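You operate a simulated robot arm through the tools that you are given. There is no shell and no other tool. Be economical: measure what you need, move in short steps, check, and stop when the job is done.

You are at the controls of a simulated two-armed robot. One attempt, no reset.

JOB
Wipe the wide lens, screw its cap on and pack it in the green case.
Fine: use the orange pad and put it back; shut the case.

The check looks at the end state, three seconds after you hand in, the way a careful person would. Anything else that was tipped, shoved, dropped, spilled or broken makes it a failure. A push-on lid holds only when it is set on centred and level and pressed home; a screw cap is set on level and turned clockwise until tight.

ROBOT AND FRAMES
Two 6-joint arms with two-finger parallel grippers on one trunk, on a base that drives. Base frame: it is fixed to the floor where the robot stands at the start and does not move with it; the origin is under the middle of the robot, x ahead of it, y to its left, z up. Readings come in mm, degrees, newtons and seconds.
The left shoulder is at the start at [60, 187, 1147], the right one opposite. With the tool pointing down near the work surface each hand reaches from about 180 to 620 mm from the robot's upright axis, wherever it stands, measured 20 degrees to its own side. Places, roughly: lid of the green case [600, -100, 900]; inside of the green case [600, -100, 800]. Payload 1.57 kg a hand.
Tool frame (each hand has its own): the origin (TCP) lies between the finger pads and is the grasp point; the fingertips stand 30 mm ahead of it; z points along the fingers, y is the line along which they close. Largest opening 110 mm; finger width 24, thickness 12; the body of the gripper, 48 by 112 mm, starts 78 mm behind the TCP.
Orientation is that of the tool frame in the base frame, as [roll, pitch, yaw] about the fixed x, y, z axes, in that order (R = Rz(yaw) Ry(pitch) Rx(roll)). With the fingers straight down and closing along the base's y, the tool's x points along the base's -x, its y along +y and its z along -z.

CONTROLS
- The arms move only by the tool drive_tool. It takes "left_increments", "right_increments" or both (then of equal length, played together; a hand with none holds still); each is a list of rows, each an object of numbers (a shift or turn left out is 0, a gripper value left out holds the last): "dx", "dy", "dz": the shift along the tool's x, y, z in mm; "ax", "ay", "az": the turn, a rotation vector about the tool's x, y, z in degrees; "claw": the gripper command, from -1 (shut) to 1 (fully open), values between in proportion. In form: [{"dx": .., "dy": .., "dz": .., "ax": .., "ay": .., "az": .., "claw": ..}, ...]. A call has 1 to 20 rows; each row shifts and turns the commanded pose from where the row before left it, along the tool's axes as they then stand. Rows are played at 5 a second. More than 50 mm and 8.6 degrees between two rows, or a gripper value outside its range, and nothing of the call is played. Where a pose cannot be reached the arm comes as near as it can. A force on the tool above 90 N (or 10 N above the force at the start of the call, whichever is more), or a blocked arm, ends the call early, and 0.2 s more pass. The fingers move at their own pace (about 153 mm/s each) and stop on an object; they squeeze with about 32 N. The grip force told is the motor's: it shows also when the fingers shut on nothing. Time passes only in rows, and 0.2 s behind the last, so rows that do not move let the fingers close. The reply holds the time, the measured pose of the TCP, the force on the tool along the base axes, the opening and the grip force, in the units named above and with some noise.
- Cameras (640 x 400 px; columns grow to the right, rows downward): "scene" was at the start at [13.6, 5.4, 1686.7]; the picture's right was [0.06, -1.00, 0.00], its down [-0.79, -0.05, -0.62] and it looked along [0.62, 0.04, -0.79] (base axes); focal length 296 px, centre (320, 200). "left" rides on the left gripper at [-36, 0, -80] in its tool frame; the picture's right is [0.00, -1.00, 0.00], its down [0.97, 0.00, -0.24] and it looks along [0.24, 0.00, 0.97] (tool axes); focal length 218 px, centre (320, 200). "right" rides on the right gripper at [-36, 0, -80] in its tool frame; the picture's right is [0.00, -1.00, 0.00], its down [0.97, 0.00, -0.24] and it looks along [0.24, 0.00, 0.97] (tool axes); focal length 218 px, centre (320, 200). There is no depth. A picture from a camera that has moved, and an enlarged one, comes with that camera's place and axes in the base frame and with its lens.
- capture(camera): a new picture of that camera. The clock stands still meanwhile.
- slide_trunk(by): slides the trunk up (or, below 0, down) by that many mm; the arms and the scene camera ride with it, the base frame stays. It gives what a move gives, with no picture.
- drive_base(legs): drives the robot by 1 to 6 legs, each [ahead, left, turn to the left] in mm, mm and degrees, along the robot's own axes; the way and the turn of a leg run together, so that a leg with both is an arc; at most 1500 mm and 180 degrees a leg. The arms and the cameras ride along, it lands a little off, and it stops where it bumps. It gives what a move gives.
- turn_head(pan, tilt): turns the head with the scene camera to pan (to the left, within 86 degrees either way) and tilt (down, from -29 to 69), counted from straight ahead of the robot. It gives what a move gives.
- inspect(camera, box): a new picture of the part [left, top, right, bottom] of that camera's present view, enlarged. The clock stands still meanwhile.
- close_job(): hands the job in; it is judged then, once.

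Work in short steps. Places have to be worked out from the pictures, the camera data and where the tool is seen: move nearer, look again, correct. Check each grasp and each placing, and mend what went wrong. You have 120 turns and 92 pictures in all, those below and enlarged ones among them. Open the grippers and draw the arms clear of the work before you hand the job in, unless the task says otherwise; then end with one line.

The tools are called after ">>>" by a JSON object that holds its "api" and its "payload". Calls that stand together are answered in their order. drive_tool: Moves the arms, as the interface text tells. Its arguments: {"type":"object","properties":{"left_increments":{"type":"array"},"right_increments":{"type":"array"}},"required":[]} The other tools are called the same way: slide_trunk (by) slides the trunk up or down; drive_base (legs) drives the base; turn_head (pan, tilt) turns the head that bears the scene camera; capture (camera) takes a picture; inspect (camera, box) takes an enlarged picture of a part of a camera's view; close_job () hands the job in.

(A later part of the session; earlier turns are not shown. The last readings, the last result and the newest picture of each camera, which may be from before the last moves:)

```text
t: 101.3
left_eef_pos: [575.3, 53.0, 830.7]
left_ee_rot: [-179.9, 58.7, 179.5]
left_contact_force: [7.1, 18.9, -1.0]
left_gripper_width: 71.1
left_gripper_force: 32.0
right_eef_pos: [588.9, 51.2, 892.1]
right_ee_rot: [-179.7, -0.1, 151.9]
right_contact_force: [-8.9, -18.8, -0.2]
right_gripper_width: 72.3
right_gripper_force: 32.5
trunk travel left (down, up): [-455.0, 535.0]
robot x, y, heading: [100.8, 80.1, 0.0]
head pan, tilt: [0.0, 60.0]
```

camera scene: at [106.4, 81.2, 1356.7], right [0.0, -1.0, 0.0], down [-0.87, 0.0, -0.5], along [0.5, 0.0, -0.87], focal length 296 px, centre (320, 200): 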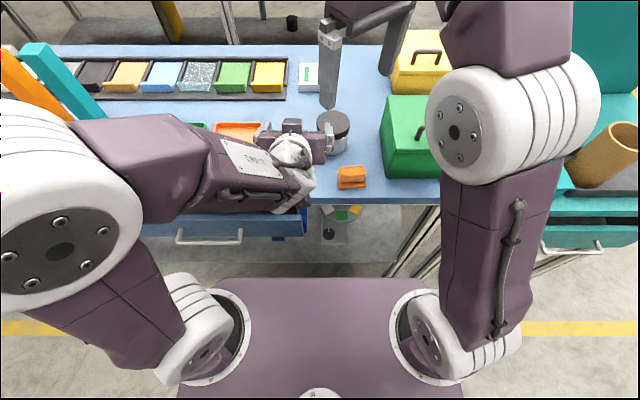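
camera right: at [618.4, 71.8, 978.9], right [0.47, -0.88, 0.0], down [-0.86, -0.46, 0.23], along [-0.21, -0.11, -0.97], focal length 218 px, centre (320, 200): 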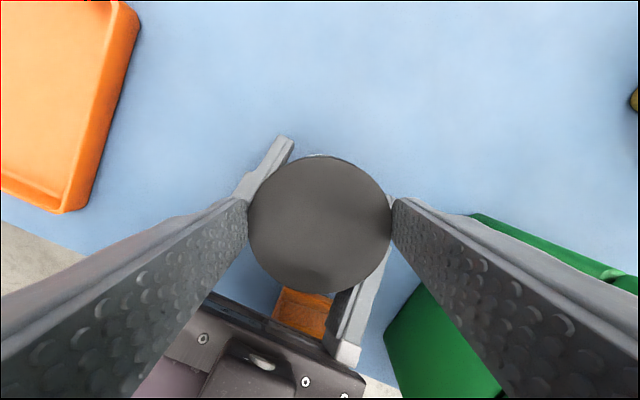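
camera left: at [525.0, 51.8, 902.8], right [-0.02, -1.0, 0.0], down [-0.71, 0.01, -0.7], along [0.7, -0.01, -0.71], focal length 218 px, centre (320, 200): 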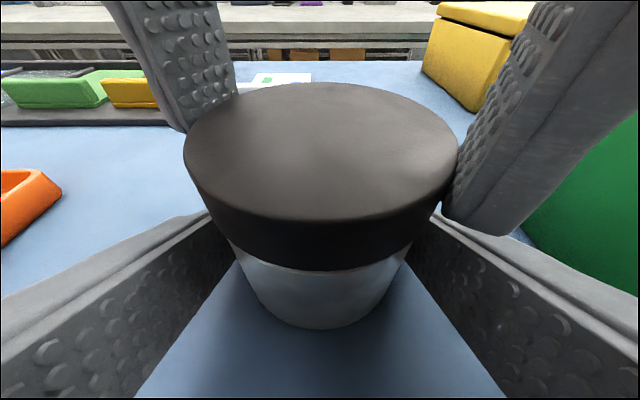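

Smaller side force now. Another full cycle with a 0.6 mm correction.

>>> {"api": "drive_tool", "payload": {"right_increments": [{"claw": 0.5}, {"claw": 0.5}, {"az": -8}, {"az": -8}, {"az": -8}, {"az": -8}, {"az": -8}, {"az": -8}, {"az": -8}, {"dx": 0.6, "dy": -0.5}, {"claw": -1}, {"claw": -1}, {"az": 8}, {"az": 8}, {"az": 8}, {"az": 8}, {"az": 8}, {"az": 8}, {"az": 8}, {}]}}

>>> {"api": "capture", "payload": {"camera": "left"}}

```text
t: 105.5
left_eef_pos: [575.6, 51.9, 830.4]
left_ee_rot: [-179.9, 58.7, 179.4]
left_contact_force: [2.2, 5.5, -0.2]
left_gripper_width: 70.9
left_gripper_force: 32.5
right_eef_pos: [589.1, 50.5, 893.2]
right_ee_rot: [-179.8, -0.2, 152.0]
right_contact_force: [-2.5, -6.4, -1.3]
right_gripper_width: 71.7
right_gripper_force: 32.5
trunk travel left (down, up): [-455.0, 535.0]
robot x, y, heading: [99.5, 85.5, 0.2]
head pan, tilt: [0.0, 60.0]
```

```text
32 pictures are left
camera left: at [525.5, 53.2, 902.8], right [-0.01, -1.0, 0.0], down [-0.71, 0.01, -0.7], along [0.7, -0.01, -0.71], focal length 218 px, centre (320, 200)
```

left: 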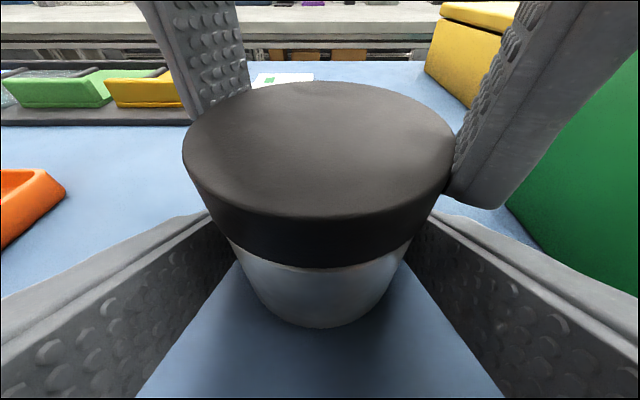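

Side force is nearly gone. Cap height looks unchanged in the last two strokes; I zoom in on the seam.

>>> {"api": "inspect", "payload": {"camera": "left", "box": [220, 190, 430, 340]}}

```text
2.67 times, centred on (325, 265) of left
camera zoom: at [525.5, 53.2, 902.8], right [-0.01, -1.0, 0.0], down [-0.71, 0.01, -0.7], along [0.7, -0.01, -0.71], focal length 582 px, centre (307, 27)
```

zoom: 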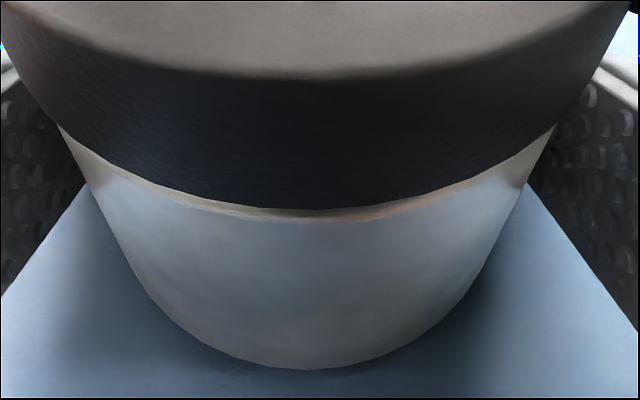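

Cap is almost against the shoulder. Another two turning strokes to make it tight.

>>> {"api": "drive_tool", "payload": {"right_increments": [{"claw": 0.5}, {"claw": 0.5}, {"az": -8}, {"az": -8}, {"az": -8}, {"az": -8}, {"az": -8}, {"az": -8}, {"az": -8}, {"dy": -0.5}, {"claw": -1}, {"claw": -1}, {"az": 8}, {"az": 8}, {"az": 8}, {"az": 8}, {"az": 8}, {"az": 8}, {"az": 8}, {}]}}

>>> {"api": "drive_tool", "payload": {"right_increments": [{"claw": 0.5}, {"claw": 0.5}, {"az": -8}, {"az": -8}, {"az": -8}, {"az": -8}, {"az": -8}, {"az": -8}, {"az": -8}, {}, {"claw": -1}, {"claw": -1}, {"az": 8}, {"az": 8}, {"az": 8}, {"az": 8}, {"az": 8}, {"az": 8}, {"az": 8}, {}]}}

>>> {"api": "capture", "payload": {"camera": "left"}}

```text
t: 109.7
left_eef_pos: [575.0, 51.3, 830.9]
left_ee_rot: [-179.9, 58.8, 179.4]
left_contact_force: [1.1, 2.7, -0.5]
left_gripper_width: 70.6
left_gripper_force: 31.7
right_eef_pos: [590.4, 50.7, 892.8]
right_ee_rot: [-179.9, -0.2, 152.0]
right_contact_force: [-2.2, -2.3, 0.0]
right_gripper_width: 71.8
right_gripper_force: 32.1
trunk travel left (down, up): [-455.0, 535.0]
robot x, y, heading: [106.1, 81.3, -0.1]
head pan, tilt: [0.0, 60.0]
```

```text
t: 113.9
left_eef_pos: [574.7, 51.3, 831.0]
left_ee_rot: [-179.9, 58.6, 179.5]
left_contact_force: [0.5, 2.4, -0.4]
left_gripper_width: 70.9
left_gripper_force: 32.1
right_eef_pos: [589.7, 51.6, 893.0]
right_ee_rot: [-179.9, 0.0, 151.9]
right_contact_force: [-2.2, -1.1, 0.2]
right_gripper_width: 72.0
right_gripper_force: 31.9
trunk travel left (down, up): [-455.0, 535.0]
robot x, y, heading: [102.4, 81.0, -0.1]
head pan, tilt: [0.0, 60.0]
```

```text
30 pictures are left
camera left: at [525.1, 53.1, 902.9], right [-0.01, -1.0, 0.0], down [-0.71, 0.01, -0.71], along [0.71, -0.01, -0.71], focal length 218 px, centre (320, 200)
```

left: 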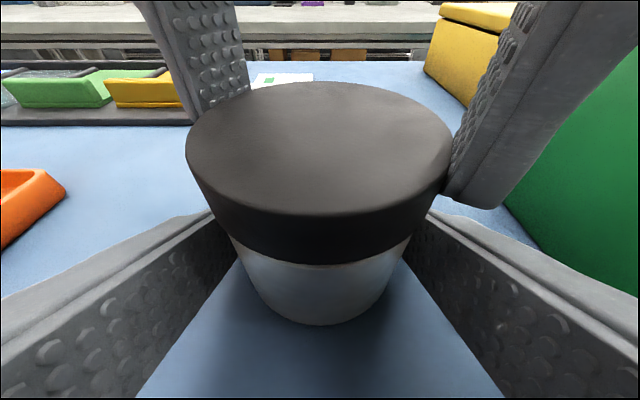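

>>> {"api": "inspect", "payload": {"camera": "left", "box": [220, 190, 430, 340]}}

```text
2.67 times, centred on (325, 265) of left
camera zoom: at [525.1, 53.1, 902.9], right [-0.01, -1.0, 0.0], down [-0.71, 0.01, -0.71], along [0.71, -0.01, -0.71], focal length 582 px, centre (307, 27)
```

zoom: 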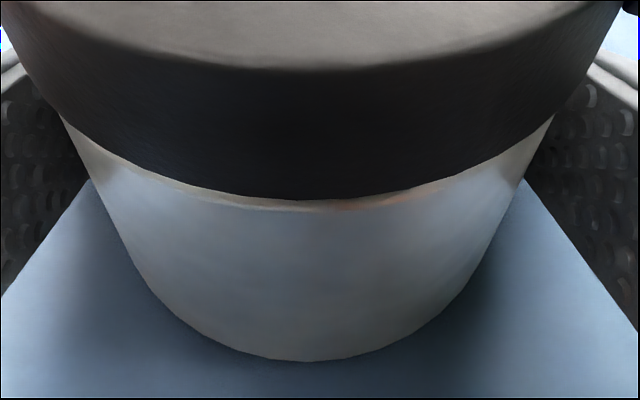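

The seam is hardly changing any more. Two further strokes to be sure it is tight.

>>> {"api": "drive_tool", "payload": {"right_increments": [{"claw": 0.5}, {"claw": 0.5}, {"az": -8}, {"az": -8}, {"az": -8}, {"az": -8}, {"az": -8}, {"az": -8}, {"az": -8}, {}, {"claw": -1}, {"claw": -1}, {"az": 8}, {"az": 8}, {"az": 8}, {"az": 8}, {"az": 8}, {"az": 8}, {"az": 8}, {}]}}

>>> {"api": "drive_tool", "payload": {"right_increments": [{"claw": 0.5}, {"claw": 0.5}, {"az": -8}, {"az": -8}, {"az": -8}, {"az": -8}, {"az": -8}, {"az": -8}, {"az": -8}, {}, {"claw": -1}, {"claw": -1}, {"az": 8}, {"az": 8}, {"az": 8}, {"az": 8}, {"az": 8}, {"az": 8}, {"az": 8}, {}]}}

>>> {"api": "inspect", "payload": {"camera": "left", "box": [220, 190, 430, 340]}}

```text
t: 118.1
left_eef_pos: [575.1, 50.9, 831.3]
left_ee_rot: [-179.8, 58.7, 179.4]
left_contact_force: [-1.4, -2.7, -0.5]
left_gripper_width: 71.0
left_gripper_force: 31.7
right_eef_pos: [588.2, 51.7, 892.2]
right_ee_rot: [-180.0, -0.1, 152.0]
right_contact_force: [1.1, 2.8, 1.1]
right_gripper_width: 72.1
right_gripper_force: 31.6
trunk travel left (down, up): [-455.0, 535.0]
robot x, y, heading: [100.6, 79.8, -0.1]
head pan, tilt: [0.0, 60.0]
```

```text
t: 122.3
left_eef_pos: [574.9, 52.7, 831.6]
left_ee_rot: [-179.7, 58.7, 179.4]
left_contact_force: [0.9, 0.9, -0.7]
left_gripper_width: 70.8
left_gripper_force: 31.8
right_eef_pos: [588.1, 52.2, 893.2]
right_ee_rot: [-179.9, 0.0, 152.0]
right_contact_force: [-1.6, -0.5, -0.6]
right_gripper_width: 72.5
right_gripper_force: 32.1
trunk travel left (down, up): [-455.0, 535.0]
robot x, y, heading: [101.0, 78.9, 0.1]
head pan, tilt: [0.0, 60.0]
```

```text
2.67 times, centred on (325, 265) of left
camera zoom: at [525.2, 53.0, 902.9], right [-0.01, -1.0, 0.0], down [-0.71, 0.01, -0.71], along [0.7, -0.01, -0.71], focal length 582 px, centre (307, 27)
```

zoom: 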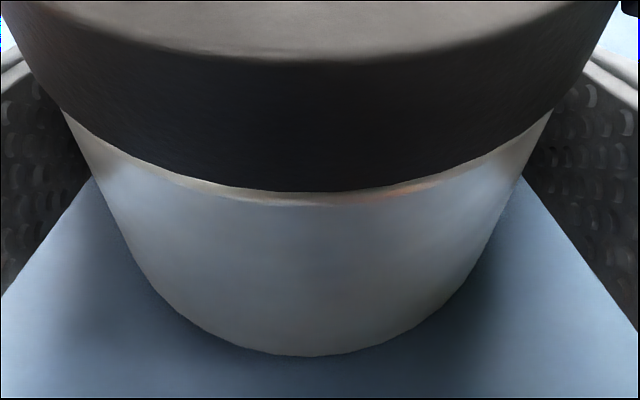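

The seam is constant, so the cap is tight. I release the cap, right hand straight up then off to the right; then the left hand lets go and draws back.

>>> {"api": "drive_tool", "payload": {"right_increments": [{"claw": 0.6}, {"claw": 0.6}, {"dz": -30}, {"dz": -30}, {"dz": -25}, {"az": -7}, {"az": -7}, {"az": -7}, {"az": -7}, {"dy": -40}, {"dy": -40}, {"dy": -40}, {"dy": -40}, {}], "left_increments": [{}, {}, {}, {}, {}, {}, {}, {}, {}, {"claw": 1}, {"claw": 1}, {"dz": -35}, {"dz": -25, "dx": -10}, {}]}}

```text
t: 125.3
left_eef_pos: [528.1, 51.8, 870.2]
left_ee_rot: [-179.9, 58.7, 179.4]
left_contact_force: [-0.2, -0.3, 0.0]
left_gripper_width: 110.1
left_gripper_force: 0.1
right_eef_pos: [588.4, -109.1, 977.9]
right_ee_rot: [-179.9, -0.1, -179.9]
right_contact_force: [-0.4, 0.3, 0.0]
right_gripper_width: 87.7
right_gripper_force: 0.1
trunk travel left (down, up): [-455.0, 535.0]
robot x, y, heading: [102.5, 80.1, 0.2]
head pan, tilt: [0.0, 60.0]
```

Both are free. I lift the left hand away to the left, then raise the trunk by 320 mm.

>>> {"api": "drive_tool", "payload": {"left_increments": [{"dx": -30, "dz": -18}, {"dx": -30, "dz": -18}, {"dy": 40}, {"dy": 40}, {"dy": 30}, {}]}}

>>> {"api": "slide_trunk", "payload": {"by": 320}}

>>> {"api": "capture", "payload": {"camera": "scene"}}

```text
t: 126.7
left_eef_pos: [529.6, 163.3, 938.6]
left_ee_rot: [-179.9, 58.7, 179.3]
left_contact_force: [-0.2, -0.1, 0.7]
left_gripper_width: 110.0
left_gripper_force: 0.2
right_eef_pos: [587.6, -108.8, 978.7]
right_ee_rot: [180.0, -0.1, -179.9]
right_contact_force: [0.1, 0.5, 0.5]
right_gripper_width: 88.3
right_gripper_force: 0.1
trunk travel left (down, up): [-455.0, 535.0]
robot x, y, heading: [98.8, 81.8, 0.0]
head pan, tilt: [0.0, 60.0]
```

```text
t: 129.9
left_eef_pos: [530.7, 163.2, 1260.1]
left_ee_rot: [-179.8, 58.7, 179.4]
left_contact_force: [0.4, 0.1, -0.5]
left_gripper_width: 110.2
left_gripper_force: 0.1
right_eef_pos: [589.1, -109.0, 1297.4]
right_ee_rot: [180.0, -0.2, -179.9]
right_contact_force: [0.0, 0.2, 0.1]
right_gripper_width: 88.2
right_gripper_force: 0.0
trunk travel left (down, up): [-775.0, 215.0]
robot x, y, heading: [99.9, 80.5, 0.1]
head pan, tilt: [0.0, 60.0]
```

```text
27 pictures are left
camera scene: at [105.9, 80.9, 1676.7], right [0.0, -1.0, 0.0], down [-0.87, 0.0, -0.5], along [0.5, 0.0, -0.87], focal length 296 px, centre (320, 200)
```

scene: 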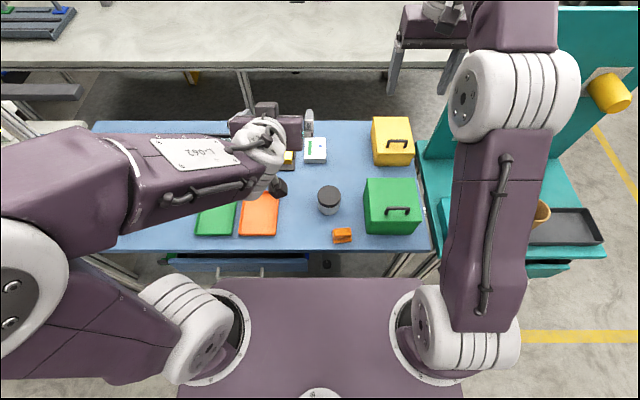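

All stands well. The right hand opens wide and goes over the case handle at (506, -140), staying above.

>>> {"api": "drive_tool", "payload": {"right_increments": [{"dx": 28, "dy": -10, "dz": 45, "claw": 1}, {"dx": 28, "dy": -10, "dz": 40}, {"dx": 27, "dy": -11, "dz": 40}, {"dz": 50}, {"dz": 50}, {"dz": 50}, {"dz": 20}, {}]}}

>>> {"api": "capture", "payload": {"camera": "right"}}

```text
refused: row 1 steps farther than a row can; nothing moved
```

```text
26 pictures are left
camera right: at [626.0, -108.4, 1378.8], right [0.0, -1.0, 0.0], down [-0.97, 0.0, 0.24], along [-0.24, 0.0, -0.97], focal length 218 px, centre (320, 200)
```

right: 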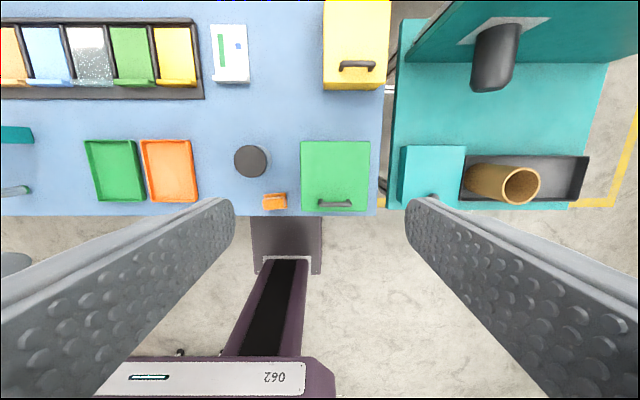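

One row was over the step limit; I redo it with smaller rows.

>>> {"api": "drive_tool", "payload": {"right_increments": [{"dx": 21, "dy": -8, "dz": 40, "claw": 1}, {"dx": 21, "dy": -8, "dz": 40}, {"dx": 21, "dy": -8, "dz": 40}, {"dx": 20, "dy": -7, "dz": 40}, {"dz": 48}, {"dz": 48}, {"dz": 40}, {}]}}

>>> {"api": "capture", "payload": {"camera": "right"}}

```text
t: 131.7
left_eef_pos: [530.1, 163.2, 1260.6]
left_ee_rot: [-180.0, 58.7, 179.5]
left_contact_force: [-0.8, 0.2, 0.2]
left_gripper_width: 110.1
left_gripper_force: 0.1
right_eef_pos: [505.2, -140.6, 1002.3]
right_ee_rot: [-179.9, -0.1, -180.0]
right_contact_force: [0.5, 0.5, -0.8]
right_gripper_width: 110.2
right_gripper_force: 0.0
trunk travel left (down, up): [-775.0, 215.0]
robot x, y, heading: [97.9, 77.1, -0.0]
head pan, tilt: [0.0, 60.0]
```

```text
25 pictures are left
camera right: at [541.9, -139.7, 1083.2], right [0.0, -1.0, 0.0], down [-0.97, 0.0, 0.24], along [-0.24, 0.0, -0.97], focal length 218 px, centre (320, 200)
```

right: 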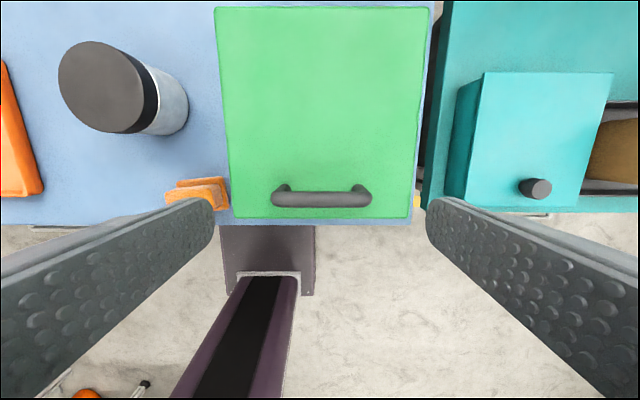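

Handle centre (506.4, -140.8), 74 mm long. I descend over it so the fingers straddle its ends, and close.

>>> {"api": "drive_tool", "payload": {"right_increments": [{"dx": -1.2, "dz": 30}, {"dz": 25}, {"dz": 12}, {}, {"claw": -1}, {"claw": -1}, {"claw": -1}, {}]}}

>>> {"api": "capture", "payload": {"camera": "right"}}

```text
t: 133.5
left_eef_pos: [528.4, 162.6, 1260.5]
left_ee_rot: [-179.9, 58.9, 179.4]
left_contact_force: [-0.2, -0.4, -0.2]
left_gripper_width: 110.3
left_gripper_force: 0.1
right_eef_pos: [505.2, -140.4, 936.3]
right_ee_rot: [-179.9, 0.2, 179.8]
right_contact_force: [4.4, -12.2, 35.3]
right_gripper_width: 70.0
right_gripper_force: 44.7
trunk travel left (down, up): [-775.0, 215.0]
robot x, y, heading: [99.1, 79.2, 0.2]
head pan, tilt: [0.0, 60.0]
```

```text
24 pictures are left
camera right: at [542.2, -140.9, 1017.7], right [0.0, -1.0, 0.0], down [-0.97, 0.0, 0.24], along [-0.24, 0.0, -0.97], focal length 218 px, centre (320, 200)
```

right: 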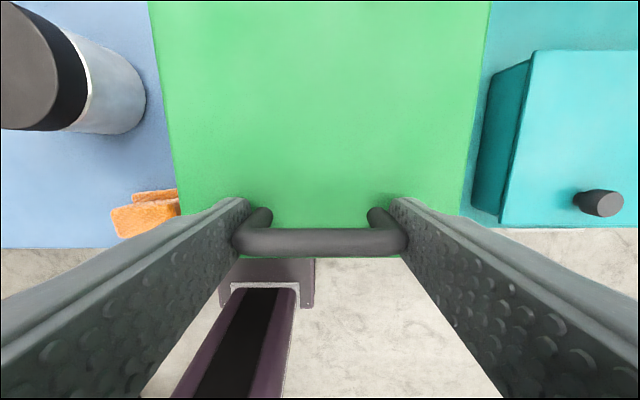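

Fingers hold the handle ends (they touch the lid, 35 N). I ease up 2 mm and start the opening arc about a rear hinge, first ~20°.

>>> {"api": "drive_tool", "payload": {"right_increments": [{"dz": -2}, {"dx": -5, "dz": -11}, {"dx": -5, "dz": -11}, {"dx": -7, "dz": -10}, {"dx": -7, "dz": -9.7}, {}]}}

>>> {"api": "capture", "payload": {"camera": "scene"}}

```text
t: 134.9
left_eef_pos: [524.0, 160.1, 1262.8]
left_ee_rot: [179.9, 59.0, 179.2]
left_contact_force: [0.3, -1.2, -0.5]
left_gripper_width: 110.1
left_gripper_force: 0.0
right_eef_pos: [521.8, -141.9, 980.4]
right_ee_rot: [179.9, -0.4, -179.9]
right_contact_force: [-29.5, -13.0, 7.5]
right_gripper_width: 70.0
right_gripper_force: 45.0
trunk travel left (down, up): [-775.0, 215.0]
robot x, y, heading: [99.4, 80.0, 0.2]
head pan, tilt: [0.0, 60.0]
```

```text
23 pictures are left
camera scene: at [96.8, 78.1, 1676.9], right [0.0, -1.0, 0.0], down [-0.86, 0.0, -0.5], along [0.5, 0.0, -0.86], focal length 296 px, centre (320, 200)
```

scene: 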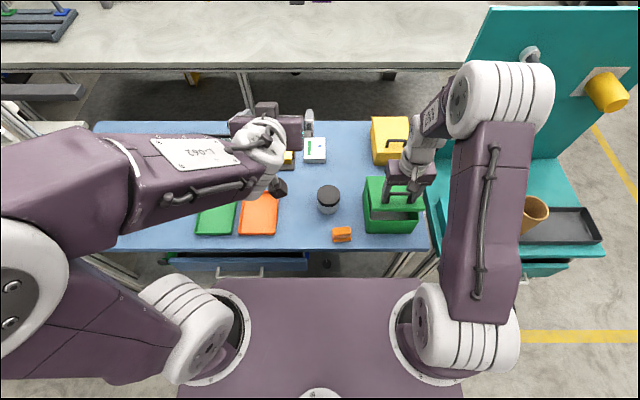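

The lid is hinged at the rear and opening; the −30 N says the hinge sits higher than I assumed. I re-plan the arc and continue to ~60°.

>>> {"api": "drive_tool", "payload": {"right_increments": [{"dx": -3, "dz": -10}, {"dx": -5, "dz": -9.2}, {"dx": -8.2, "dz": -8.4}, {"dx": -8.7, "dz": -8}, {"dx": -9.5, "dz": -6.9}, {"dx": -10, "dz": -6.5}, {"dx": -10.5, "dz": -5}, {"dx": -10.9, "dz": -4.7}, {}]}}

```text
t: 136.9
left_eef_pos: [525.6, 162.0, 1260.4]
left_ee_rot: [180.0, 59.0, 179.3]
left_contact_force: [0.1, -0.3, -0.2]
left_gripper_width: 110.0
left_gripper_force: 0.0
right_eef_pos: [593.0, -141.0, 1039.2]
right_ee_rot: [180.0, 0.0, -179.9]
right_contact_force: [-12.7, -8.2, 9.6]
right_gripper_width: 69.4
right_gripper_force: 45.0
trunk travel left (down, up): [-775.0, 215.0]
robot x, y, heading: [102.8, 81.6, -0.2]
head pan, tilt: [0.0, 60.0]
```

On track with low forces (~60°). I continue to about 95–100°.

>>> {"api": "drive_tool", "payload": {"right_increments": [{"dx": -11, "dz": -3.2}, {"dx": -11.4, "dz": -2.5}, {"dx": -11.7, "dz": -1.2}, {"dx": -11.8, "dz": -0.5}, {"dx": -11.8, "dz": 0.7}, {"dx": -11.7, "dz": 1.6}, {"dx": -11.5, "dz": 2.7}, {"dx": -11.2, "dz": 3.6}, {}]}}

>>> {"api": "inspect", "payload": {"camera": "scene", "box": [320, 100, 480, 260]}}

```text
t: 138.9
left_eef_pos: [528.4, 160.9, 1260.1]
left_ee_rot: [180.0, 58.8, 179.3]
left_contact_force: [0.9, -0.7, -1.0]
left_gripper_width: 109.9
left_gripper_force: 0.0
right_eef_pos: [686.8, -141.5, 1037.4]
right_ee_rot: [180.0, 0.1, -179.9]
right_contact_force: [-4.0, -8.8, 7.3]
right_gripper_width: 68.7
right_gripper_force: 45.1
trunk travel left (down, up): [-775.0, 215.0]
robot x, y, heading: [101.2, 80.4, -0.1]
head pan, tilt: [0.0, 60.0]
```

```text
2.50 times, centred on (400, 180) of scene
camera zoom: at [103.1, 78.7, 1676.7], right [0.0, -1.0, 0.0], down [-0.87, 0.0, -0.5], along [0.5, 0.0, -0.87], focal length 741 px, centre (120, 250)
```

zoom: 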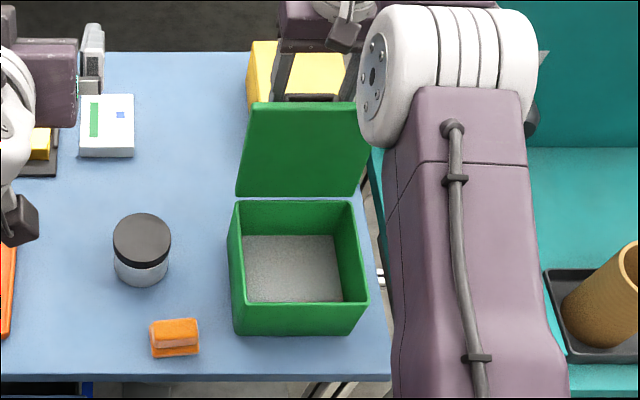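

Open about 98°, forces small. I ease a little further to feel for a stop.

>>> {"api": "drive_tool", "payload": {"right_increments": [{"dx": -5.5, "dz": 2.3}, {"dx": -5.4, "dz": 2.5}, {}]}}

```text
t: 139.7
left_eef_pos: [528.7, 161.8, 1260.1]
left_ee_rot: [-180.0, 58.7, 179.2]
left_contact_force: [-0.3, 0.6, 0.1]
left_gripper_width: 110.0
left_gripper_force: 0.1
right_eef_pos: [698.0, -140.5, 1031.2]
right_ee_rot: [-180.0, 0.0, -180.0]
right_contact_force: [-3.2, -9.8, 10.8]
right_gripper_width: 68.2
right_gripper_force: 45.3
trunk travel left (down, up): [-775.0, 215.0]
robot x, y, heading: [99.2, 79.0, -0.1]
head pan, tilt: [0.0, 60.0]
```

No stop felt; past 100°. I release the handle, rise, and see whether the lid stays.

>>> {"api": "drive_tool", "payload": {"right_increments": [{"claw": 0.3}, {"claw": 1}, {"claw": 1}, {}, {"dz": -30}, {"dz": -40}, {"dx": 40}, {"dx": 40}, {}]}}

>>> {"api": "capture", "payload": {"camera": "right"}}

```text
t: 141.7
left_eef_pos: [529.5, 162.9, 1259.4]
left_ee_rot: [-180.0, 58.7, 179.5]
left_contact_force: [0.4, 0.1, -0.2]
left_gripper_width: 109.9
left_gripper_force: 0.1
right_eef_pos: [688.6, -140.8, 1101.4]
right_ee_rot: [180.0, -0.4, -179.8]
right_contact_force: [-0.2, -0.1, 0.3]
right_gripper_width: 109.9
right_gripper_force: 0.0
right hand out of reach, approached as far as the arm can: row 6, 7, 8
trunk travel left (down, up): [-775.0, 215.0]
robot x, y, heading: [99.3, 81.5, -0.2]
head pan, tilt: [0.0, 60.0]
```

```text
21 pictures are left
camera right: at [725.5, -139.9, 1181.7], right [0.0, -1.0, 0.0], down [-0.97, 0.0, 0.24], along [-0.24, 0.0, -0.97], focal length 218 px, centre (320, 200)
```

right: 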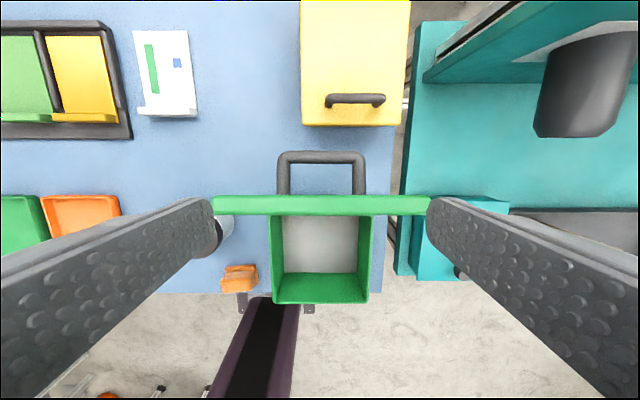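

The lid stays open on its own. The right hand now goes back and left toward the lens, passing above the lid's top edge.

>>> {"api": "drive_tool", "payload": {"right_increments": [{"dx": 30, "dy": 5}, {"dx": 30, "dy": 25}, {"dx": 20, "dy": 40}, {"dx": 20, "dy": 40}, {"dy": 40}, {"dy": 43}, {}]}}

>>> {"api": "capture", "payload": {"camera": "right"}}

```text
t: 143.3
left_eef_pos: [529.8, 161.2, 1258.8]
left_ee_rot: [-179.8, 58.7, 179.2]
left_contact_force: [0.1, -0.1, 0.6]
left_gripper_width: 110.1
left_gripper_force: 0.1
right_eef_pos: [676.2, 6.9, 1117.6]
right_ee_rot: [-180.0, -0.1, -180.0]
right_contact_force: [0.3, -0.4, -0.3]
right_gripper_width: 110.0
right_gripper_force: 0.0
right hand out of reach, approached as far as the arm can: row 1, 2, 3, 4, 6
trunk travel left (down, up): [-775.0, 215.0]
robot x, y, heading: [100.0, 78.8, -0.1]
head pan, tilt: [0.0, 60.0]
```

```text
20 pictures are left
camera right: at [713.5, 7.4, 1198.2], right [0.0, -1.0, 0.0], down [-0.97, 0.0, 0.24], along [-0.24, 0.0, -0.97], focal length 218 px, centre (320, 200)
```

right: 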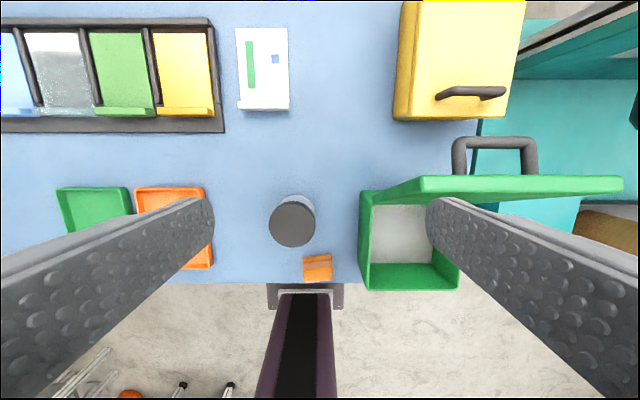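

Clear of the lid now, but the arm is near its reach limit; I come down, which brings it back into easy range, while moving left.

>>> {"api": "drive_tool", "payload": {"right_increments": [{"dy": 20, "dx": 10}, {"dy": 20, "dz": 20, "dx": 10}, {"dz": 40, "dx": 10}, {"dz": 40, "dx": 20}, {"dx": 20}, {"dx": 20}, {}]}}

```text
t: 144.9
left_eef_pos: [529.7, 163.3, 1259.8]
left_ee_rot: [-179.9, 58.7, 179.4]
left_contact_force: [0.8, -0.1, 0.5]
left_gripper_width: 110.2
left_gripper_force: 0.1
right_eef_pos: [665.8, 74.5, 1023.1]
right_ee_rot: [-179.9, -0.3, 180.0]
right_contact_force: [0.5, -0.8, 0.2]
right_gripper_width: 110.0
right_gripper_force: 0.0
right hand out of reach, approached as far as the arm can: row 2, 3, 4, 5, 6
trunk travel left (down, up): [-775.0, 215.0]
robot x, y, heading: [104.2, 82.5, -0.1]
head pan, tilt: [0.0, 60.0]
```

Strange limit; I test a plain backward move.

>>> {"api": "drive_tool", "payload": {"right_increments": [{"dx": 15, "dy": -10}, {"dx": 15, "dy": -10}, {}]}}

>>> {"api": "capture", "payload": {"camera": "scene"}}

```text
t: 145.7
left_eef_pos: [530.3, 162.4, 1258.8]
left_ee_rot: [-179.9, 58.7, 179.4]
left_contact_force: [0.4, -0.5, 0.5]
left_gripper_width: 109.9
left_gripper_force: 0.0
right_eef_pos: [669.3, 66.3, 1024.7]
right_ee_rot: [-179.9, -0.1, -179.9]
right_contact_force: [0.6, -0.4, -0.5]
right_gripper_width: 110.0
right_gripper_force: 0.1
right hand out of reach, approached as far as the arm can: row 1, 2
trunk travel left (down, up): [-775.0, 215.0]
robot x, y, heading: [99.8, 79.6, -0.1]
head pan, tilt: [0.0, 60.0]
```

```text
19 pictures are left
camera scene: at [105.8, 81.0, 1676.7], right [0.0, -1.0, 0.0], down [-0.87, 0.0, -0.5], along [0.5, 0.0, -0.87], focal length 296 px, centre (320, 200)
```

scene: 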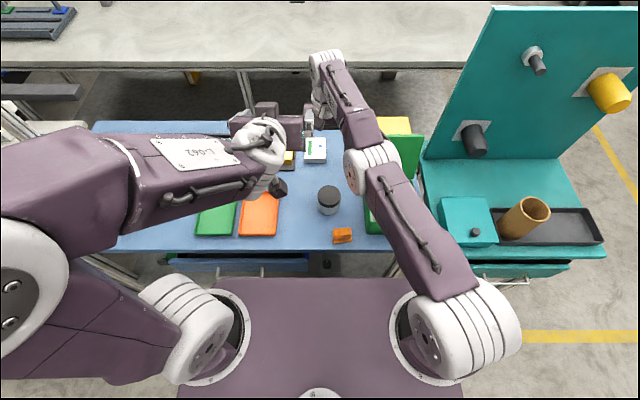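

The right arm has gone nearly straight and the small inward steps don't unlock it. I try a larger inward step.

>>> {"api": "drive_tool", "payload": {"right_increments": [{"dx": 49}, {"dx": 49}, {"dz": -1}, {}]}}

```text
t: 146.7
left_eef_pos: [531.2, 163.6, 1259.2]
left_ee_rot: [-179.9, 58.7, 179.4]
left_contact_force: [-0.3, -1.1, 0.2]
left_gripper_width: 110.2
left_gripper_force: 0.0
right_eef_pos: [667.1, 73.8, 1026.1]
right_ee_rot: [-179.8, -0.2, -179.9]
right_contact_force: [-0.4, -0.5, -0.2]
right_gripper_width: 110.1
right_gripper_force: 0.0
right hand out of reach, approached as far as the arm can: row 1, 2
trunk travel left (down, up): [-775.0, 215.0]
robot x, y, heading: [101.0, 79.7, -0.1]
head pan, tilt: [0.0, 60.0]
```

Possibly the elbow slipped just past straight. I push slightly outward, then down, to bring it back through straight, and then inward.

>>> {"api": "drive_tool", "payload": {"right_increments": [{"dx": -25}, {"dz": 30}, {"dz": 35}, {"dx": 25, "dz": 5}, {"dx": 25}, {}]}}

```text
t: 148.1
left_eef_pos: [530.8, 162.4, 1259.1]
left_ee_rot: [-180.0, 58.7, 179.4]
left_contact_force: [-0.4, 0.7, 0.1]
left_gripper_width: 109.9
left_gripper_force: 0.1
right_eef_pos: [662.8, 82.7, 952.3]
right_ee_rot: [-179.9, -0.1, -180.0]
right_contact_force: [0.7, 0.2, -0.7]
right_gripper_width: 110.1
right_gripper_force: 0.0
right hand out of reach, approached as far as the arm can: row 1, 4, 5
trunk travel left (down, up): [-775.0, 215.0]
robot x, y, heading: [99.3, 79.3, 0.1]
head pan, tilt: [0.0, 60.0]
```

Still stuck. I stretch fully outward along the arm for a few rows (nothing is there at this height), so the elbow comes exactly straight, then sweep down and in.

>>> {"api": "drive_tool", "payload": {"right_increments": [{"dx": -40, "dy": 14}, {"dx": -40, "dy": 14}, {"dx": -40, "dy": 14}, {}]}}

```text
t: 149.1
left_eef_pos: [531.3, 162.9, 1260.0]
left_ee_rot: [-179.9, 58.7, 179.3]
left_contact_force: [-0.5, 0.3, -0.1]
left_gripper_width: 110.0
left_gripper_force: 0.0
right_eef_pos: [664.2, 82.2, 958.6]
right_ee_rot: [-180.0, -0.1, -179.9]
right_contact_force: [-0.1, -0.6, 0.0]
right_gripper_width: 109.8
right_gripper_force: 0.0
right hand out of reach, approached as far as the arm can: row 1, 2, 3
trunk travel left (down, up): [-775.0, 215.0]
robot x, y, heading: [98.5, 78.2, 0.2]
head pan, tilt: [0.0, 60.0]
```

>>> {"api": "drive_tool", "payload": {"right_increments": [{"dz": -45}, {"dx": 30, "dz": -30}, {"dx": 35, "dy": -30}, {"dx": 40, "dy": -25}, {}]}}

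```text
t: 150.3
left_eef_pos: [530.3, 163.1, 1260.3]
left_ee_rot: [-179.9, 58.7, 179.4]
left_contact_force: [0.3, 0.2, 0.5]
left_gripper_width: 110.1
left_gripper_force: 0.1
right_eef_pos: [663.0, 81.3, 1029.5]
right_ee_rot: [-179.9, -0.1, -179.8]
right_contact_force: [0.1, 0.1, 0.3]
right_gripper_width: 110.0
right_gripper_force: 0.0
right hand out of reach, approached as far as the arm can: row 2, 3, 4
trunk travel left (down, up): [-775.0, 215.0]
robot x, y, heading: [99.2, 81.3, 0.2]
head pan, tilt: [0.0, 60.0]
```

I try tilting the tool instead, which shifts the wrist and may bend the elbow.

>>> {"api": "drive_tool", "payload": {"right_increments": [{"ay": -8}, {"ay": -8}, {"ay": -8}, {"ay": -8}, {}]}}

```text
t: 151.4
left_eef_pos: [524.2, 168.5, 1245.8]
left_ee_rot: [178.3, 56.8, 178.1]
left_contact_force: [-7.1, 22.5, 1.8]
left_gripper_width: 90.9
left_gripper_force: 0.1
right_eef_pos: [776.0, 128.1, 1057.2]
right_ee_rot: [179.6, 32.5, 179.5]
right_contact_force: [-0.2, 0.5, -0.7]
right_gripper_width: 110.0
right_gripper_force: 0.0
right hand out of reach, approached as far as the arm can: row 1, 2, 3, 4
trunk travel left (down, up): [-775.0, 215.0]
robot x, y, heading: [100.3, 81.8, 0.2]
head pan, tilt: [0.0, 60.0]
stopped in row 5 (left hand): the force on the tool passed its limit (the readings are from after the stop); the commanded pose is now the measured one
```

The right arm swept out and touched the left hand. I move the left hand away to the left and up first.

>>> {"api": "drive_tool", "payload": {"left_increments": [{"dy": 25}, {"dy": 35}, {"dy": 35, "dz": -15}, {"dy": 20, "claw": 1}, {}]}}

>>> {"api": "capture", "payload": {"camera": "scene"}}

```text
t: 152.7
left_eef_pos: [525.7, 259.9, 1265.0]
left_ee_rot: [178.3, 56.6, 177.9]
left_contact_force: [0.0, -0.6, -0.8]
left_gripper_width: 110.1
left_gripper_force: 0.1
left hand out of reach, approached as far as the arm can: row 2, 3, 4
right_eef_pos: [774.0, 131.3, 1056.3]
right_ee_rot: [179.6, 32.6, 179.6]
right_contact_force: [0.4, -0.6, 0.0]
right_gripper_width: 110.0
right_gripper_force: 0.0
trunk travel left (down, up): [-775.0, 215.0]
robot x, y, heading: [105.8, 76.5, 0.1]
head pan, tilt: [0.0, 60.0]
```

```text
18 pictures are left
camera scene: at [106.3, 80.8, 1676.7], right [0.0, -1.0, 0.0], down [-0.87, 0.0, -0.5], along [0.5, 0.0, -0.87], focal length 296 px, centre (320, 200)
```

scene: 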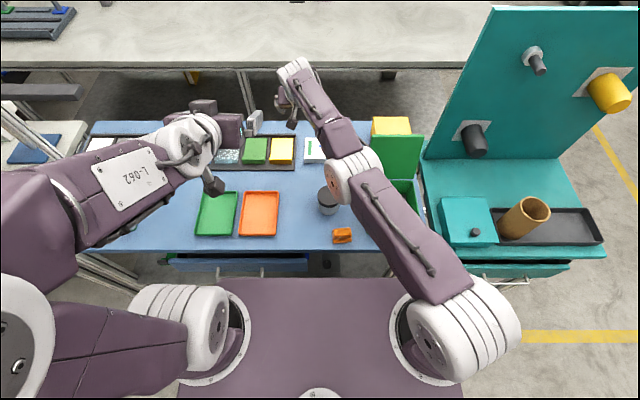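

I test a pure sideways move to the right.

>>> {"api": "drive_tool", "payload": {"right_increments": [{"dy": -30}, {"dy": -30}, {"dy": -30}, {"dy": -30}, {}]}}

```text
t: 153.8
left_eef_pos: [526.3, 261.8, 1264.4]
left_ee_rot: [178.3, 56.6, 177.9]
left_contact_force: [-0.3, 0.7, -0.4]
left_gripper_width: 109.9
left_gripper_force: 0.0
right_eef_pos: [814.1, 23.7, 1056.1]
right_ee_rot: [179.6, 32.6, 179.7]
right_contact_force: [-0.2, 0.2, -0.4]
right_gripper_width: 109.9
right_gripper_force: 0.0
right hand out of reach, approached as far as the arm can: row 1, 2, 3, 4
trunk travel left (down, up): [-775.0, 215.0]
robot x, y, heading: [103.3, 77.2, 0.2]
head pan, tilt: [0.0, 60.0]
```

Every inward target snaps onto the full-stretch sphere, so the elbow is locked straight. I raise the straight arm well up, to then sweep it down and inward in one go so the elbow can fold.

>>> {"api": "drive_tool", "payload": {"right_increments": [{"dx": -4.5, "dz": -42}, {"dx": -4.5, "dz": -42}, {"dx": -4.5, "dz": -42}, {"dx": -4.5, "dz": -42}, {"dx": -4.5, "dz": -42}, {"dx": -4.5, "dz": -42}, {"dx": -4.5, "dz": -42}, {"dx": -4.5, "dz": -42}, {}]}}

```text
t: 155.8
left_eef_pos: [526.4, 260.3, 1264.0]
left_ee_rot: [178.4, 56.5, 177.9]
left_contact_force: [0.5, -0.5, -0.1]
left_gripper_width: 110.0
left_gripper_force: 0.1
right_eef_pos: [702.4, 32.9, 1366.5]
right_ee_rot: [179.6, 32.5, 179.6]
right_contact_force: [0.0, -0.2, -0.3]
right_gripper_width: 110.1
right_gripper_force: 0.1
right hand out of reach, approached as far as the arm can: row 1, 2, 3, 4, 8
trunk travel left (down, up): [-775.0, 215.0]
robot x, y, heading: [96.1, 79.6, 0.0]
head pan, tilt: [0.0, 60.0]
```

Some rows were reachable there. I try inward moves from up here.

>>> {"api": "drive_tool", "payload": {"right_increments": [{"dx": 25, "dz": -16}, {"dx": 30, "dz": -19}, {"dx": 35, "dz": 8}, {"dx": 40, "dz": 20}, {"dx": 40, "dz": 20}, {"dx": 40, "dz": 20}, {}]}}

```text
t: 157.4
left_eef_pos: [524.8, 260.7, 1264.9]
left_ee_rot: [178.3, 56.6, 177.9]
left_contact_force: [-0.3, -0.3, 0.5]
left_gripper_width: 110.0
left_gripper_force: 0.1
right_eef_pos: [671.2, 50.6, 1389.3]
right_ee_rot: [179.6, 32.5, 179.7]
right_contact_force: [-0.8, 0.0, 0.2]
right_gripper_width: 110.2
right_gripper_force: 0.1
right hand out of reach, approached as far as the arm can: row 1, 2, 3, 4, 5, 6
trunk travel left (down, up): [-775.0, 215.0]
robot x, y, heading: [104.4, 79.7, -0.3]
head pan, tilt: [0.0, 60.0]
```

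Not yet. I keep going up and to the right along the sphere; either the elbow unlocks or the arm gets parked out of the way so the left hand can finish.

>>> {"api": "drive_tool", "payload": {"right_increments": [{"dx": 0, "dz": -40, "dy": -25, "ay": -4}, {"dx": 0, "dz": -40, "dy": -25, "ay": -4}, {"dx": 5, "dz": -40, "dy": -25, "ay": -4}, {"dx": 5, "dz": -40, "dy": -25, "ay": -4}, {"dx": 10, "dz": -40, "dy": -20, "ay": -4}, {"dx": 10, "dz": -40, "dy": -20, "ay": -4}, {}]}}

```text
t: 159.1
left_eef_pos: [525.8, 261.3, 1264.1]
left_ee_rot: [178.3, 56.4, 177.9]
left_contact_force: [-0.4, 0.3, 0.2]
left_gripper_width: 110.4
left_gripper_force: 0.1
right_eef_pos: [581.3, -45.4, 1591.8]
right_ee_rot: [179.4, 54.4, 179.2]
right_contact_force: [-0.4, -0.5, -0.8]
right_gripper_width: 109.9
right_gripper_force: 0.1
right hand out of reach, approached as far as the arm can: row 1, 2, 3, 4, 5, 6
trunk travel left (down, up): [-775.0, 215.0]
robot x, y, heading: [99.1, 83.5, 0.2]
head pan, tilt: [0.0, 60.0]
```

Arm is up at ~45° now. From here I sweep down with inward component in one call, aiming at a relaxed pose (450, -100, 1250).

>>> {"api": "drive_tool", "payload": {"right_increments": [{"dx": 43, "dz": 11, "dy": -7}, {"dx": 43, "dz": 11, "dy": -7}, {"dx": 43, "dz": 11, "dy": -7}, {"dx": 43, "dz": 11, "dy": -7}, {"dx": 43, "dz": 11, "dy": -7}, {"dx": 43, "dz": 11, "dy": -7}, {}]}}

```text
t: 160.7
left_eef_pos: [525.0, 261.3, 1264.0]
left_ee_rot: [178.3, 56.6, 177.8]
left_contact_force: [0.3, -0.5, 0.1]
left_gripper_width: 110.1
left_gripper_force: 0.0
right_eef_pos: [580.5, -46.7, 1601.3]
right_ee_rot: [179.3, 56.4, 179.3]
right_contact_force: [-0.3, -0.2, -0.8]
right_gripper_width: 109.9
right_gripper_force: 0.0
right hand out of reach, approached as far as the arm can: row 1, 2, 3, 4, 5, 6
trunk travel left (down, up): [-775.0, 215.0]
robot x, y, heading: [101.2, 78.3, -0.0]
head pan, tilt: [0.0, 60.0]
```

The right elbow won't unlock; it is safely parked high, so the left hand will finish. I bring the left tool back to vertical, then drive the robot 170 mm to the right so the left arm reaches lens and case.

>>> {"api": "drive_tool", "payload": {"left_increments": [{"ay": 8.1}, {"ay": 8.1}, {"ay": 8.1}, {"ay": 8.1}, {"ay": 8.1}, {"ay": 8.1}, {"ay": 8.1}, {}]}}

>>> {"api": "drive_base", "payload": {"legs": [[0, -170, 0]]}}

>>> {"api": "capture", "payload": {"camera": "left"}}

```text
t: 162.4
left_eef_pos: [487.6, 372.0, 1191.1]
left_ee_rot: [-172.0, 12.4, 178.1]
left_contact_force: [0.6, 0.4, 0.6]
left_gripper_width: 110.0
left_gripper_force: 0.0
left hand out of reach, approached as far as the arm can: row 2, 3, 4, 5, 6, 7
right_eef_pos: [579.7, -48.1, 1601.4]
right_ee_rot: [179.4, 56.4, 179.2]
right_contact_force: [-0.8, 0.1, 0.2]
right_gripper_width: 110.1
right_gripper_force: 0.1
trunk travel left (down, up): [-775.0, 215.0]
robot x, y, heading: [100.3, 80.7, 0.2]
head pan, tilt: [0.0, 60.0]
```

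```text
t: 163.9
left_eef_pos: [488.9, 206.5, 1189.4]
left_ee_rot: [-171.9, 12.4, 178.3]
left_contact_force: [-0.2, 0.4, -0.4]
left_gripper_width: 110.0
left_gripper_force: 0.0
right_eef_pos: [580.2, -210.3, 1601.1]
right_ee_rot: [179.6, 56.5, 179.6]
right_contact_force: [0.8, 0.7, 0.5]
right_gripper_width: 110.1
right_gripper_force: 0.0
trunk travel left (down, up): [-775.0, 215.0]
robot x, y, heading: [100.8, -89.0, 0.2]
head pan, tilt: [0.0, 60.0]
```

```text
17 pictures are left
camera left: at [506.1, 217.4, 1274.8], right [-0.06, -0.99, 0.14], down [-1.0, 0.06, 0.02], along [-0.03, -0.14, -0.99], focal length 218 px, centre (320, 200)
```

left: 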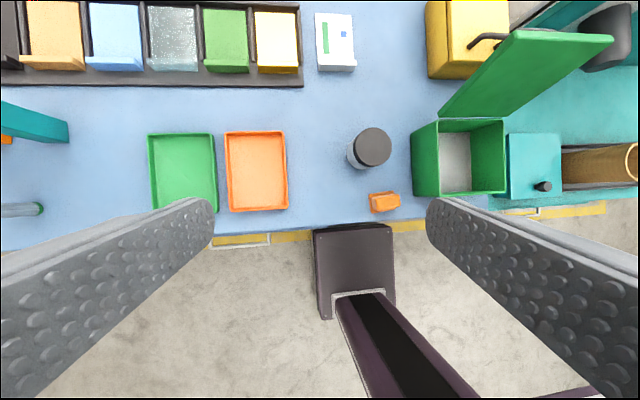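

All objects are in place, lid open. The left hand levels and heads toward the lens, lowering.

>>> {"api": "drive_tool", "payload": {"left_increments": [{"ax": -4, "ay": 6.2, "dx": -15, "dy": -20, "dz": 15}, {"ax": -4, "ay": 6.2, "dx": -15, "dy": -20, "dz": 20}, {"dx": -20, "dy": -30, "dz": 20}, {"dx": -20, "dy": -30, "dz": 20}, {"dx": -20, "dy": -30, "dz": 20}, {"dz": 30, "dy": -20, "dx": -10}, {}]}}

```text
t: 165.5
left_eef_pos: [566.9, 34.2, 1045.0]
left_ee_rot: [-171.1, 7.1, 177.7]
left_contact_force: [-1.2, 0.1, -0.3]
left_gripper_width: 109.6
left_gripper_force: 0.0
left hand out of reach, approached as far as the arm can: row 1, 2
right_eef_pos: [580.9, -214.9, 1602.2]
right_ee_rot: [179.4, 56.5, 179.4]
right_contact_force: [0.1, 1.1, 0.1]
right_gripper_width: 109.8
right_gripper_force: 0.0
trunk travel left (down, up): [-775.0, 215.0]
robot x, y, heading: [103.9, -87.7, 0.2]
head pan, tilt: [0.0, 60.0]
```

Now in easy reach; I level the tool fully and move over the lens (588, 52).

>>> {"api": "drive_tool", "payload": {"left_increments": [{"ax": -4.5, "ay": 3.5}, {"ax": -4.4, "ay": 3.6}, {"az": 2.3}, {"dx": -20, "dy": 17}, {"dz": 30}, {}]}}

>>> {"api": "capture", "payload": {"camera": "left"}}

```text
t: 166.9
left_eef_pos: [593.5, 43.7, 1014.9]
left_ee_rot: [-171.5, 7.5, 175.3]
left_contact_force: [0.1, -0.4, -0.5]
left_gripper_width: 109.9
left_gripper_force: 0.0
left hand out of reach, approached as far as the arm can: row 1, 2
right_eef_pos: [579.9, -215.8, 1600.9]
right_ee_rot: [179.3, 56.4, 179.4]
right_contact_force: [0.2, 0.3, -0.3]
right_gripper_width: 109.9
right_gripper_force: 0.0
trunk travel left (down, up): [-775.0, 215.0]
robot x, y, heading: [103.3, -87.6, -0.0]
head pan, tilt: [0.0, 60.0]
```

```text
16 pictures are left
camera left: at [618.7, 54.4, 1099.9], right [-0.1, -0.98, 0.15], down [-0.99, 0.12, 0.11], along [-0.12, -0.13, -0.98], focal length 218 px, centre (320, 200)
```

left: 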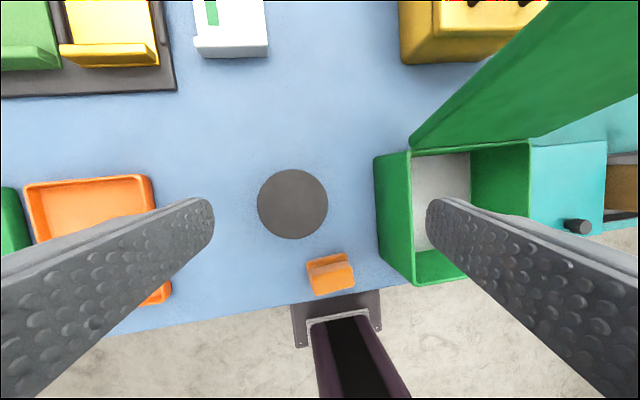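

The tool won't level beyond ~11°, so some wrist joint is at its limit. I look at how the arms stand.

>>> {"api": "capture", "payload": {"camera": "scene"}}

```text
15 pictures are left
camera scene: at [105.2, -89.2, 1676.7], right [0.0, -1.0, 0.0], down [-0.87, 0.0, -0.5], along [0.5, 0.0, -0.87], focal length 296 px, centre (320, 200)
```

scene: 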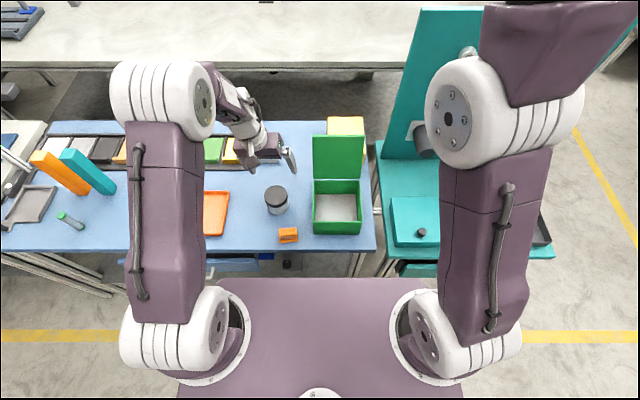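

Both arms look normally bent. I try levelling the left tool one axis at a time.

>>> {"api": "drive_tool", "payload": {"left_increments": [{"ay": 4}, {"ay": 3.5}, {}]}}

>>> {"api": "drive_tool", "payload": {"left_increments": [{"ax": -4}, {"ax": -4}, {}], "right_increments": [{"dx": 20, "dz": -30}, {"dx": 20, "dz": -30}, {}]}}

```text
t: 167.7
left_eef_pos: [575.2, 44.1, 1004.0]
left_ee_rot: [-169.8, 0.7, 174.4]
left_contact_force: [-0.1, -0.6, 0.2]
left_gripper_width: 110.1
left_gripper_force: 0.0
left hand out of reach, approached as far as the arm can: row 1, 2
right_eef_pos: [580.7, -216.0, 1602.3]
right_ee_rot: [179.3, 56.4, 179.3]
right_contact_force: [-0.2, 0.7, 0.2]
right_gripper_width: 109.8
right_gripper_force: 0.1
trunk travel left (down, up): [-775.0, 215.0]
robot x, y, heading: [102.6, -88.7, 0.1]
head pan, tilt: [0.0, 60.0]
```

```text
t: 168.5
left_eef_pos: [576.1, 42.9, 1002.7]
left_ee_rot: [-169.7, 0.7, 174.5]
left_contact_force: [-0.3, -0.3, -0.2]
left_gripper_width: 110.1
left_gripper_force: 0.0
left hand out of reach, approached as far as the arm can: row 1, 2
right_eef_pos: [527.1, -214.3, 1621.0]
right_ee_rot: [179.4, 56.2, 179.4]
right_contact_force: [0.9, 0.9, 0.0]
right_gripper_width: 110.0
right_gripper_force: 0.1
right hand out of reach, approached as far as the arm can: row 1, 2
trunk travel left (down, up): [-775.0, 215.0]
robot x, y, heading: [101.4, -91.6, -0.0]
head pan, tilt: [0.0, 60.0]
```

Pitch is level now; roll is stuck at 10°. I shift the hand nearer and left, where the wrist has more freedom, and try levelling roll there.

>>> {"api": "drive_tool", "payload": {"left_increments": [{"dx": 30, "dy": 30}, {"dx": 30, "dy": 30}, {"ax": -5, "dy": 10}, {"ax": -5, "dy": 10}, {}], "right_increments": [{"dx": 20, "dz": -30}, {"dx": 20, "dz": -30}, {"dx": 25, "dz": -20}, {"dx": 30, "dz": -10}, {}]}}

```text
t: 169.7
left_eef_pos: [512.1, 117.6, 980.9]
left_ee_rot: [-173.4, 1.8, 174.6]
left_contact_force: [1.0, 0.1, 0.3]
left_gripper_width: 110.1
left_gripper_force: 0.0
left hand out of reach, approached as far as the arm can: row 3, 4
right_eef_pos: [482.2, -212.4, 1634.5]
right_ee_rot: [179.4, 56.2, 179.5]
right_contact_force: [-0.5, 0.2, 0.0]
right_gripper_width: 110.0
right_gripper_force: 0.1
right hand out of reach, approached as far as the arm can: row 1, 2, 3, 4
trunk travel left (down, up): [-775.0, 215.0]
robot x, y, heading: [100.8, -88.2, -0.1]
head pan, tilt: [0.0, 60.0]
```

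Tilt follows the sideways position, so I'll work around it: turn the hand ~85° so the fingers close along x; the remaining small tilt is then harmless (as it was with the tilted hold).

>>> {"api": "drive_tool", "payload": {"left_increments": [{"az": -8.5}, {"az": -8.5}, {"az": -8.5}, {"az": -8.5}, {"az": -8.5}, {"az": -8.5}, {"az": -8.5}, {"az": -8.5}, {"az": -8.5}, {"az": -8.5}, {"dx": 13, "dy": -21}, {"dx": 13, "dy": -21}, {"dx": 13, "dy": -22}, {"dx": 13, "dy": -22}, {}]}}

>>> {"api": "capture", "payload": {"camera": "left"}}

```text
t: 172.9
left_eef_pos: [459.5, 58.5, 898.4]
left_ee_rot: [-177.3, -6.3, -100.8]
left_contact_force: [0.3, 0.4, 0.5]
left_gripper_width: 110.3
left_gripper_force: 0.0
left hand out of reach, approached as far as the arm can: row 3, 4, 5, 6, 7, 8, 9, 10, 11, 12, 13, 14
right_eef_pos: [481.3, -212.6, 1632.4]
right_ee_rot: [179.5, 56.2, 179.5]
right_contact_force: [-0.3, 0.4, -1.1]
right_gripper_width: 109.7
right_gripper_force: 0.1
trunk travel left (down, up): [-775.0, 215.0]
robot x, y, heading: [102.5, -93.3, 0.3]
head pan, tilt: [0.0, 60.0]
```

```text
14 pictures are left
camera left: at [462.8, 104.0, 973.5], right [0.98, -0.18, 0.05], down [-0.19, -0.92, 0.34], along [-0.02, -0.35, -0.94], focal length 218 px, centre (320, 200)
```

left: 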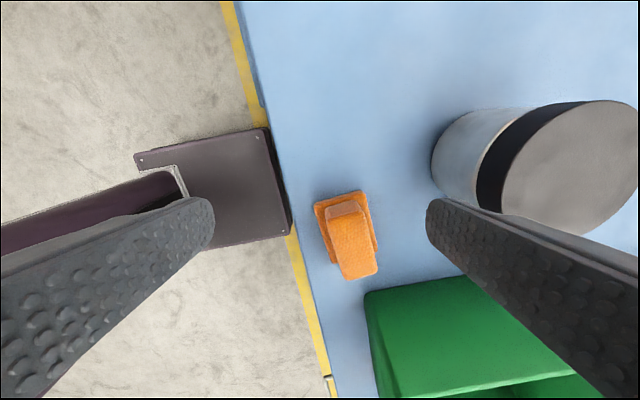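

The hand got dragged inward, still clear of everything. I go straight up first, then see how it follows.

>>> {"api": "drive_tool", "payload": {"left_increments": [{"dz": -30}, {"dz": -40}, {"dz": -40}, {}]}}

```text
t: 173.9
left_eef_pos: [408.2, 72.3, 962.8]
left_ee_rot: [-177.3, -6.2, -100.9]
left_contact_force: [-0.1, -1.0, 0.3]
left_gripper_width: 110.1
left_gripper_force: 0.0
left hand out of reach, approached as far as the arm can: row 1, 2, 3
right_eef_pos: [482.8, -212.4, 1632.4]
right_ee_rot: [179.4, 56.1, 179.4]
right_contact_force: [0.2, -0.7, -0.6]
right_gripper_width: 110.1
right_gripper_force: 0.1
trunk travel left (down, up): [-775.0, 215.0]
robot x, y, heading: [101.4, -91.5, -0.2]
head pan, tilt: [0.0, 60.0]
```

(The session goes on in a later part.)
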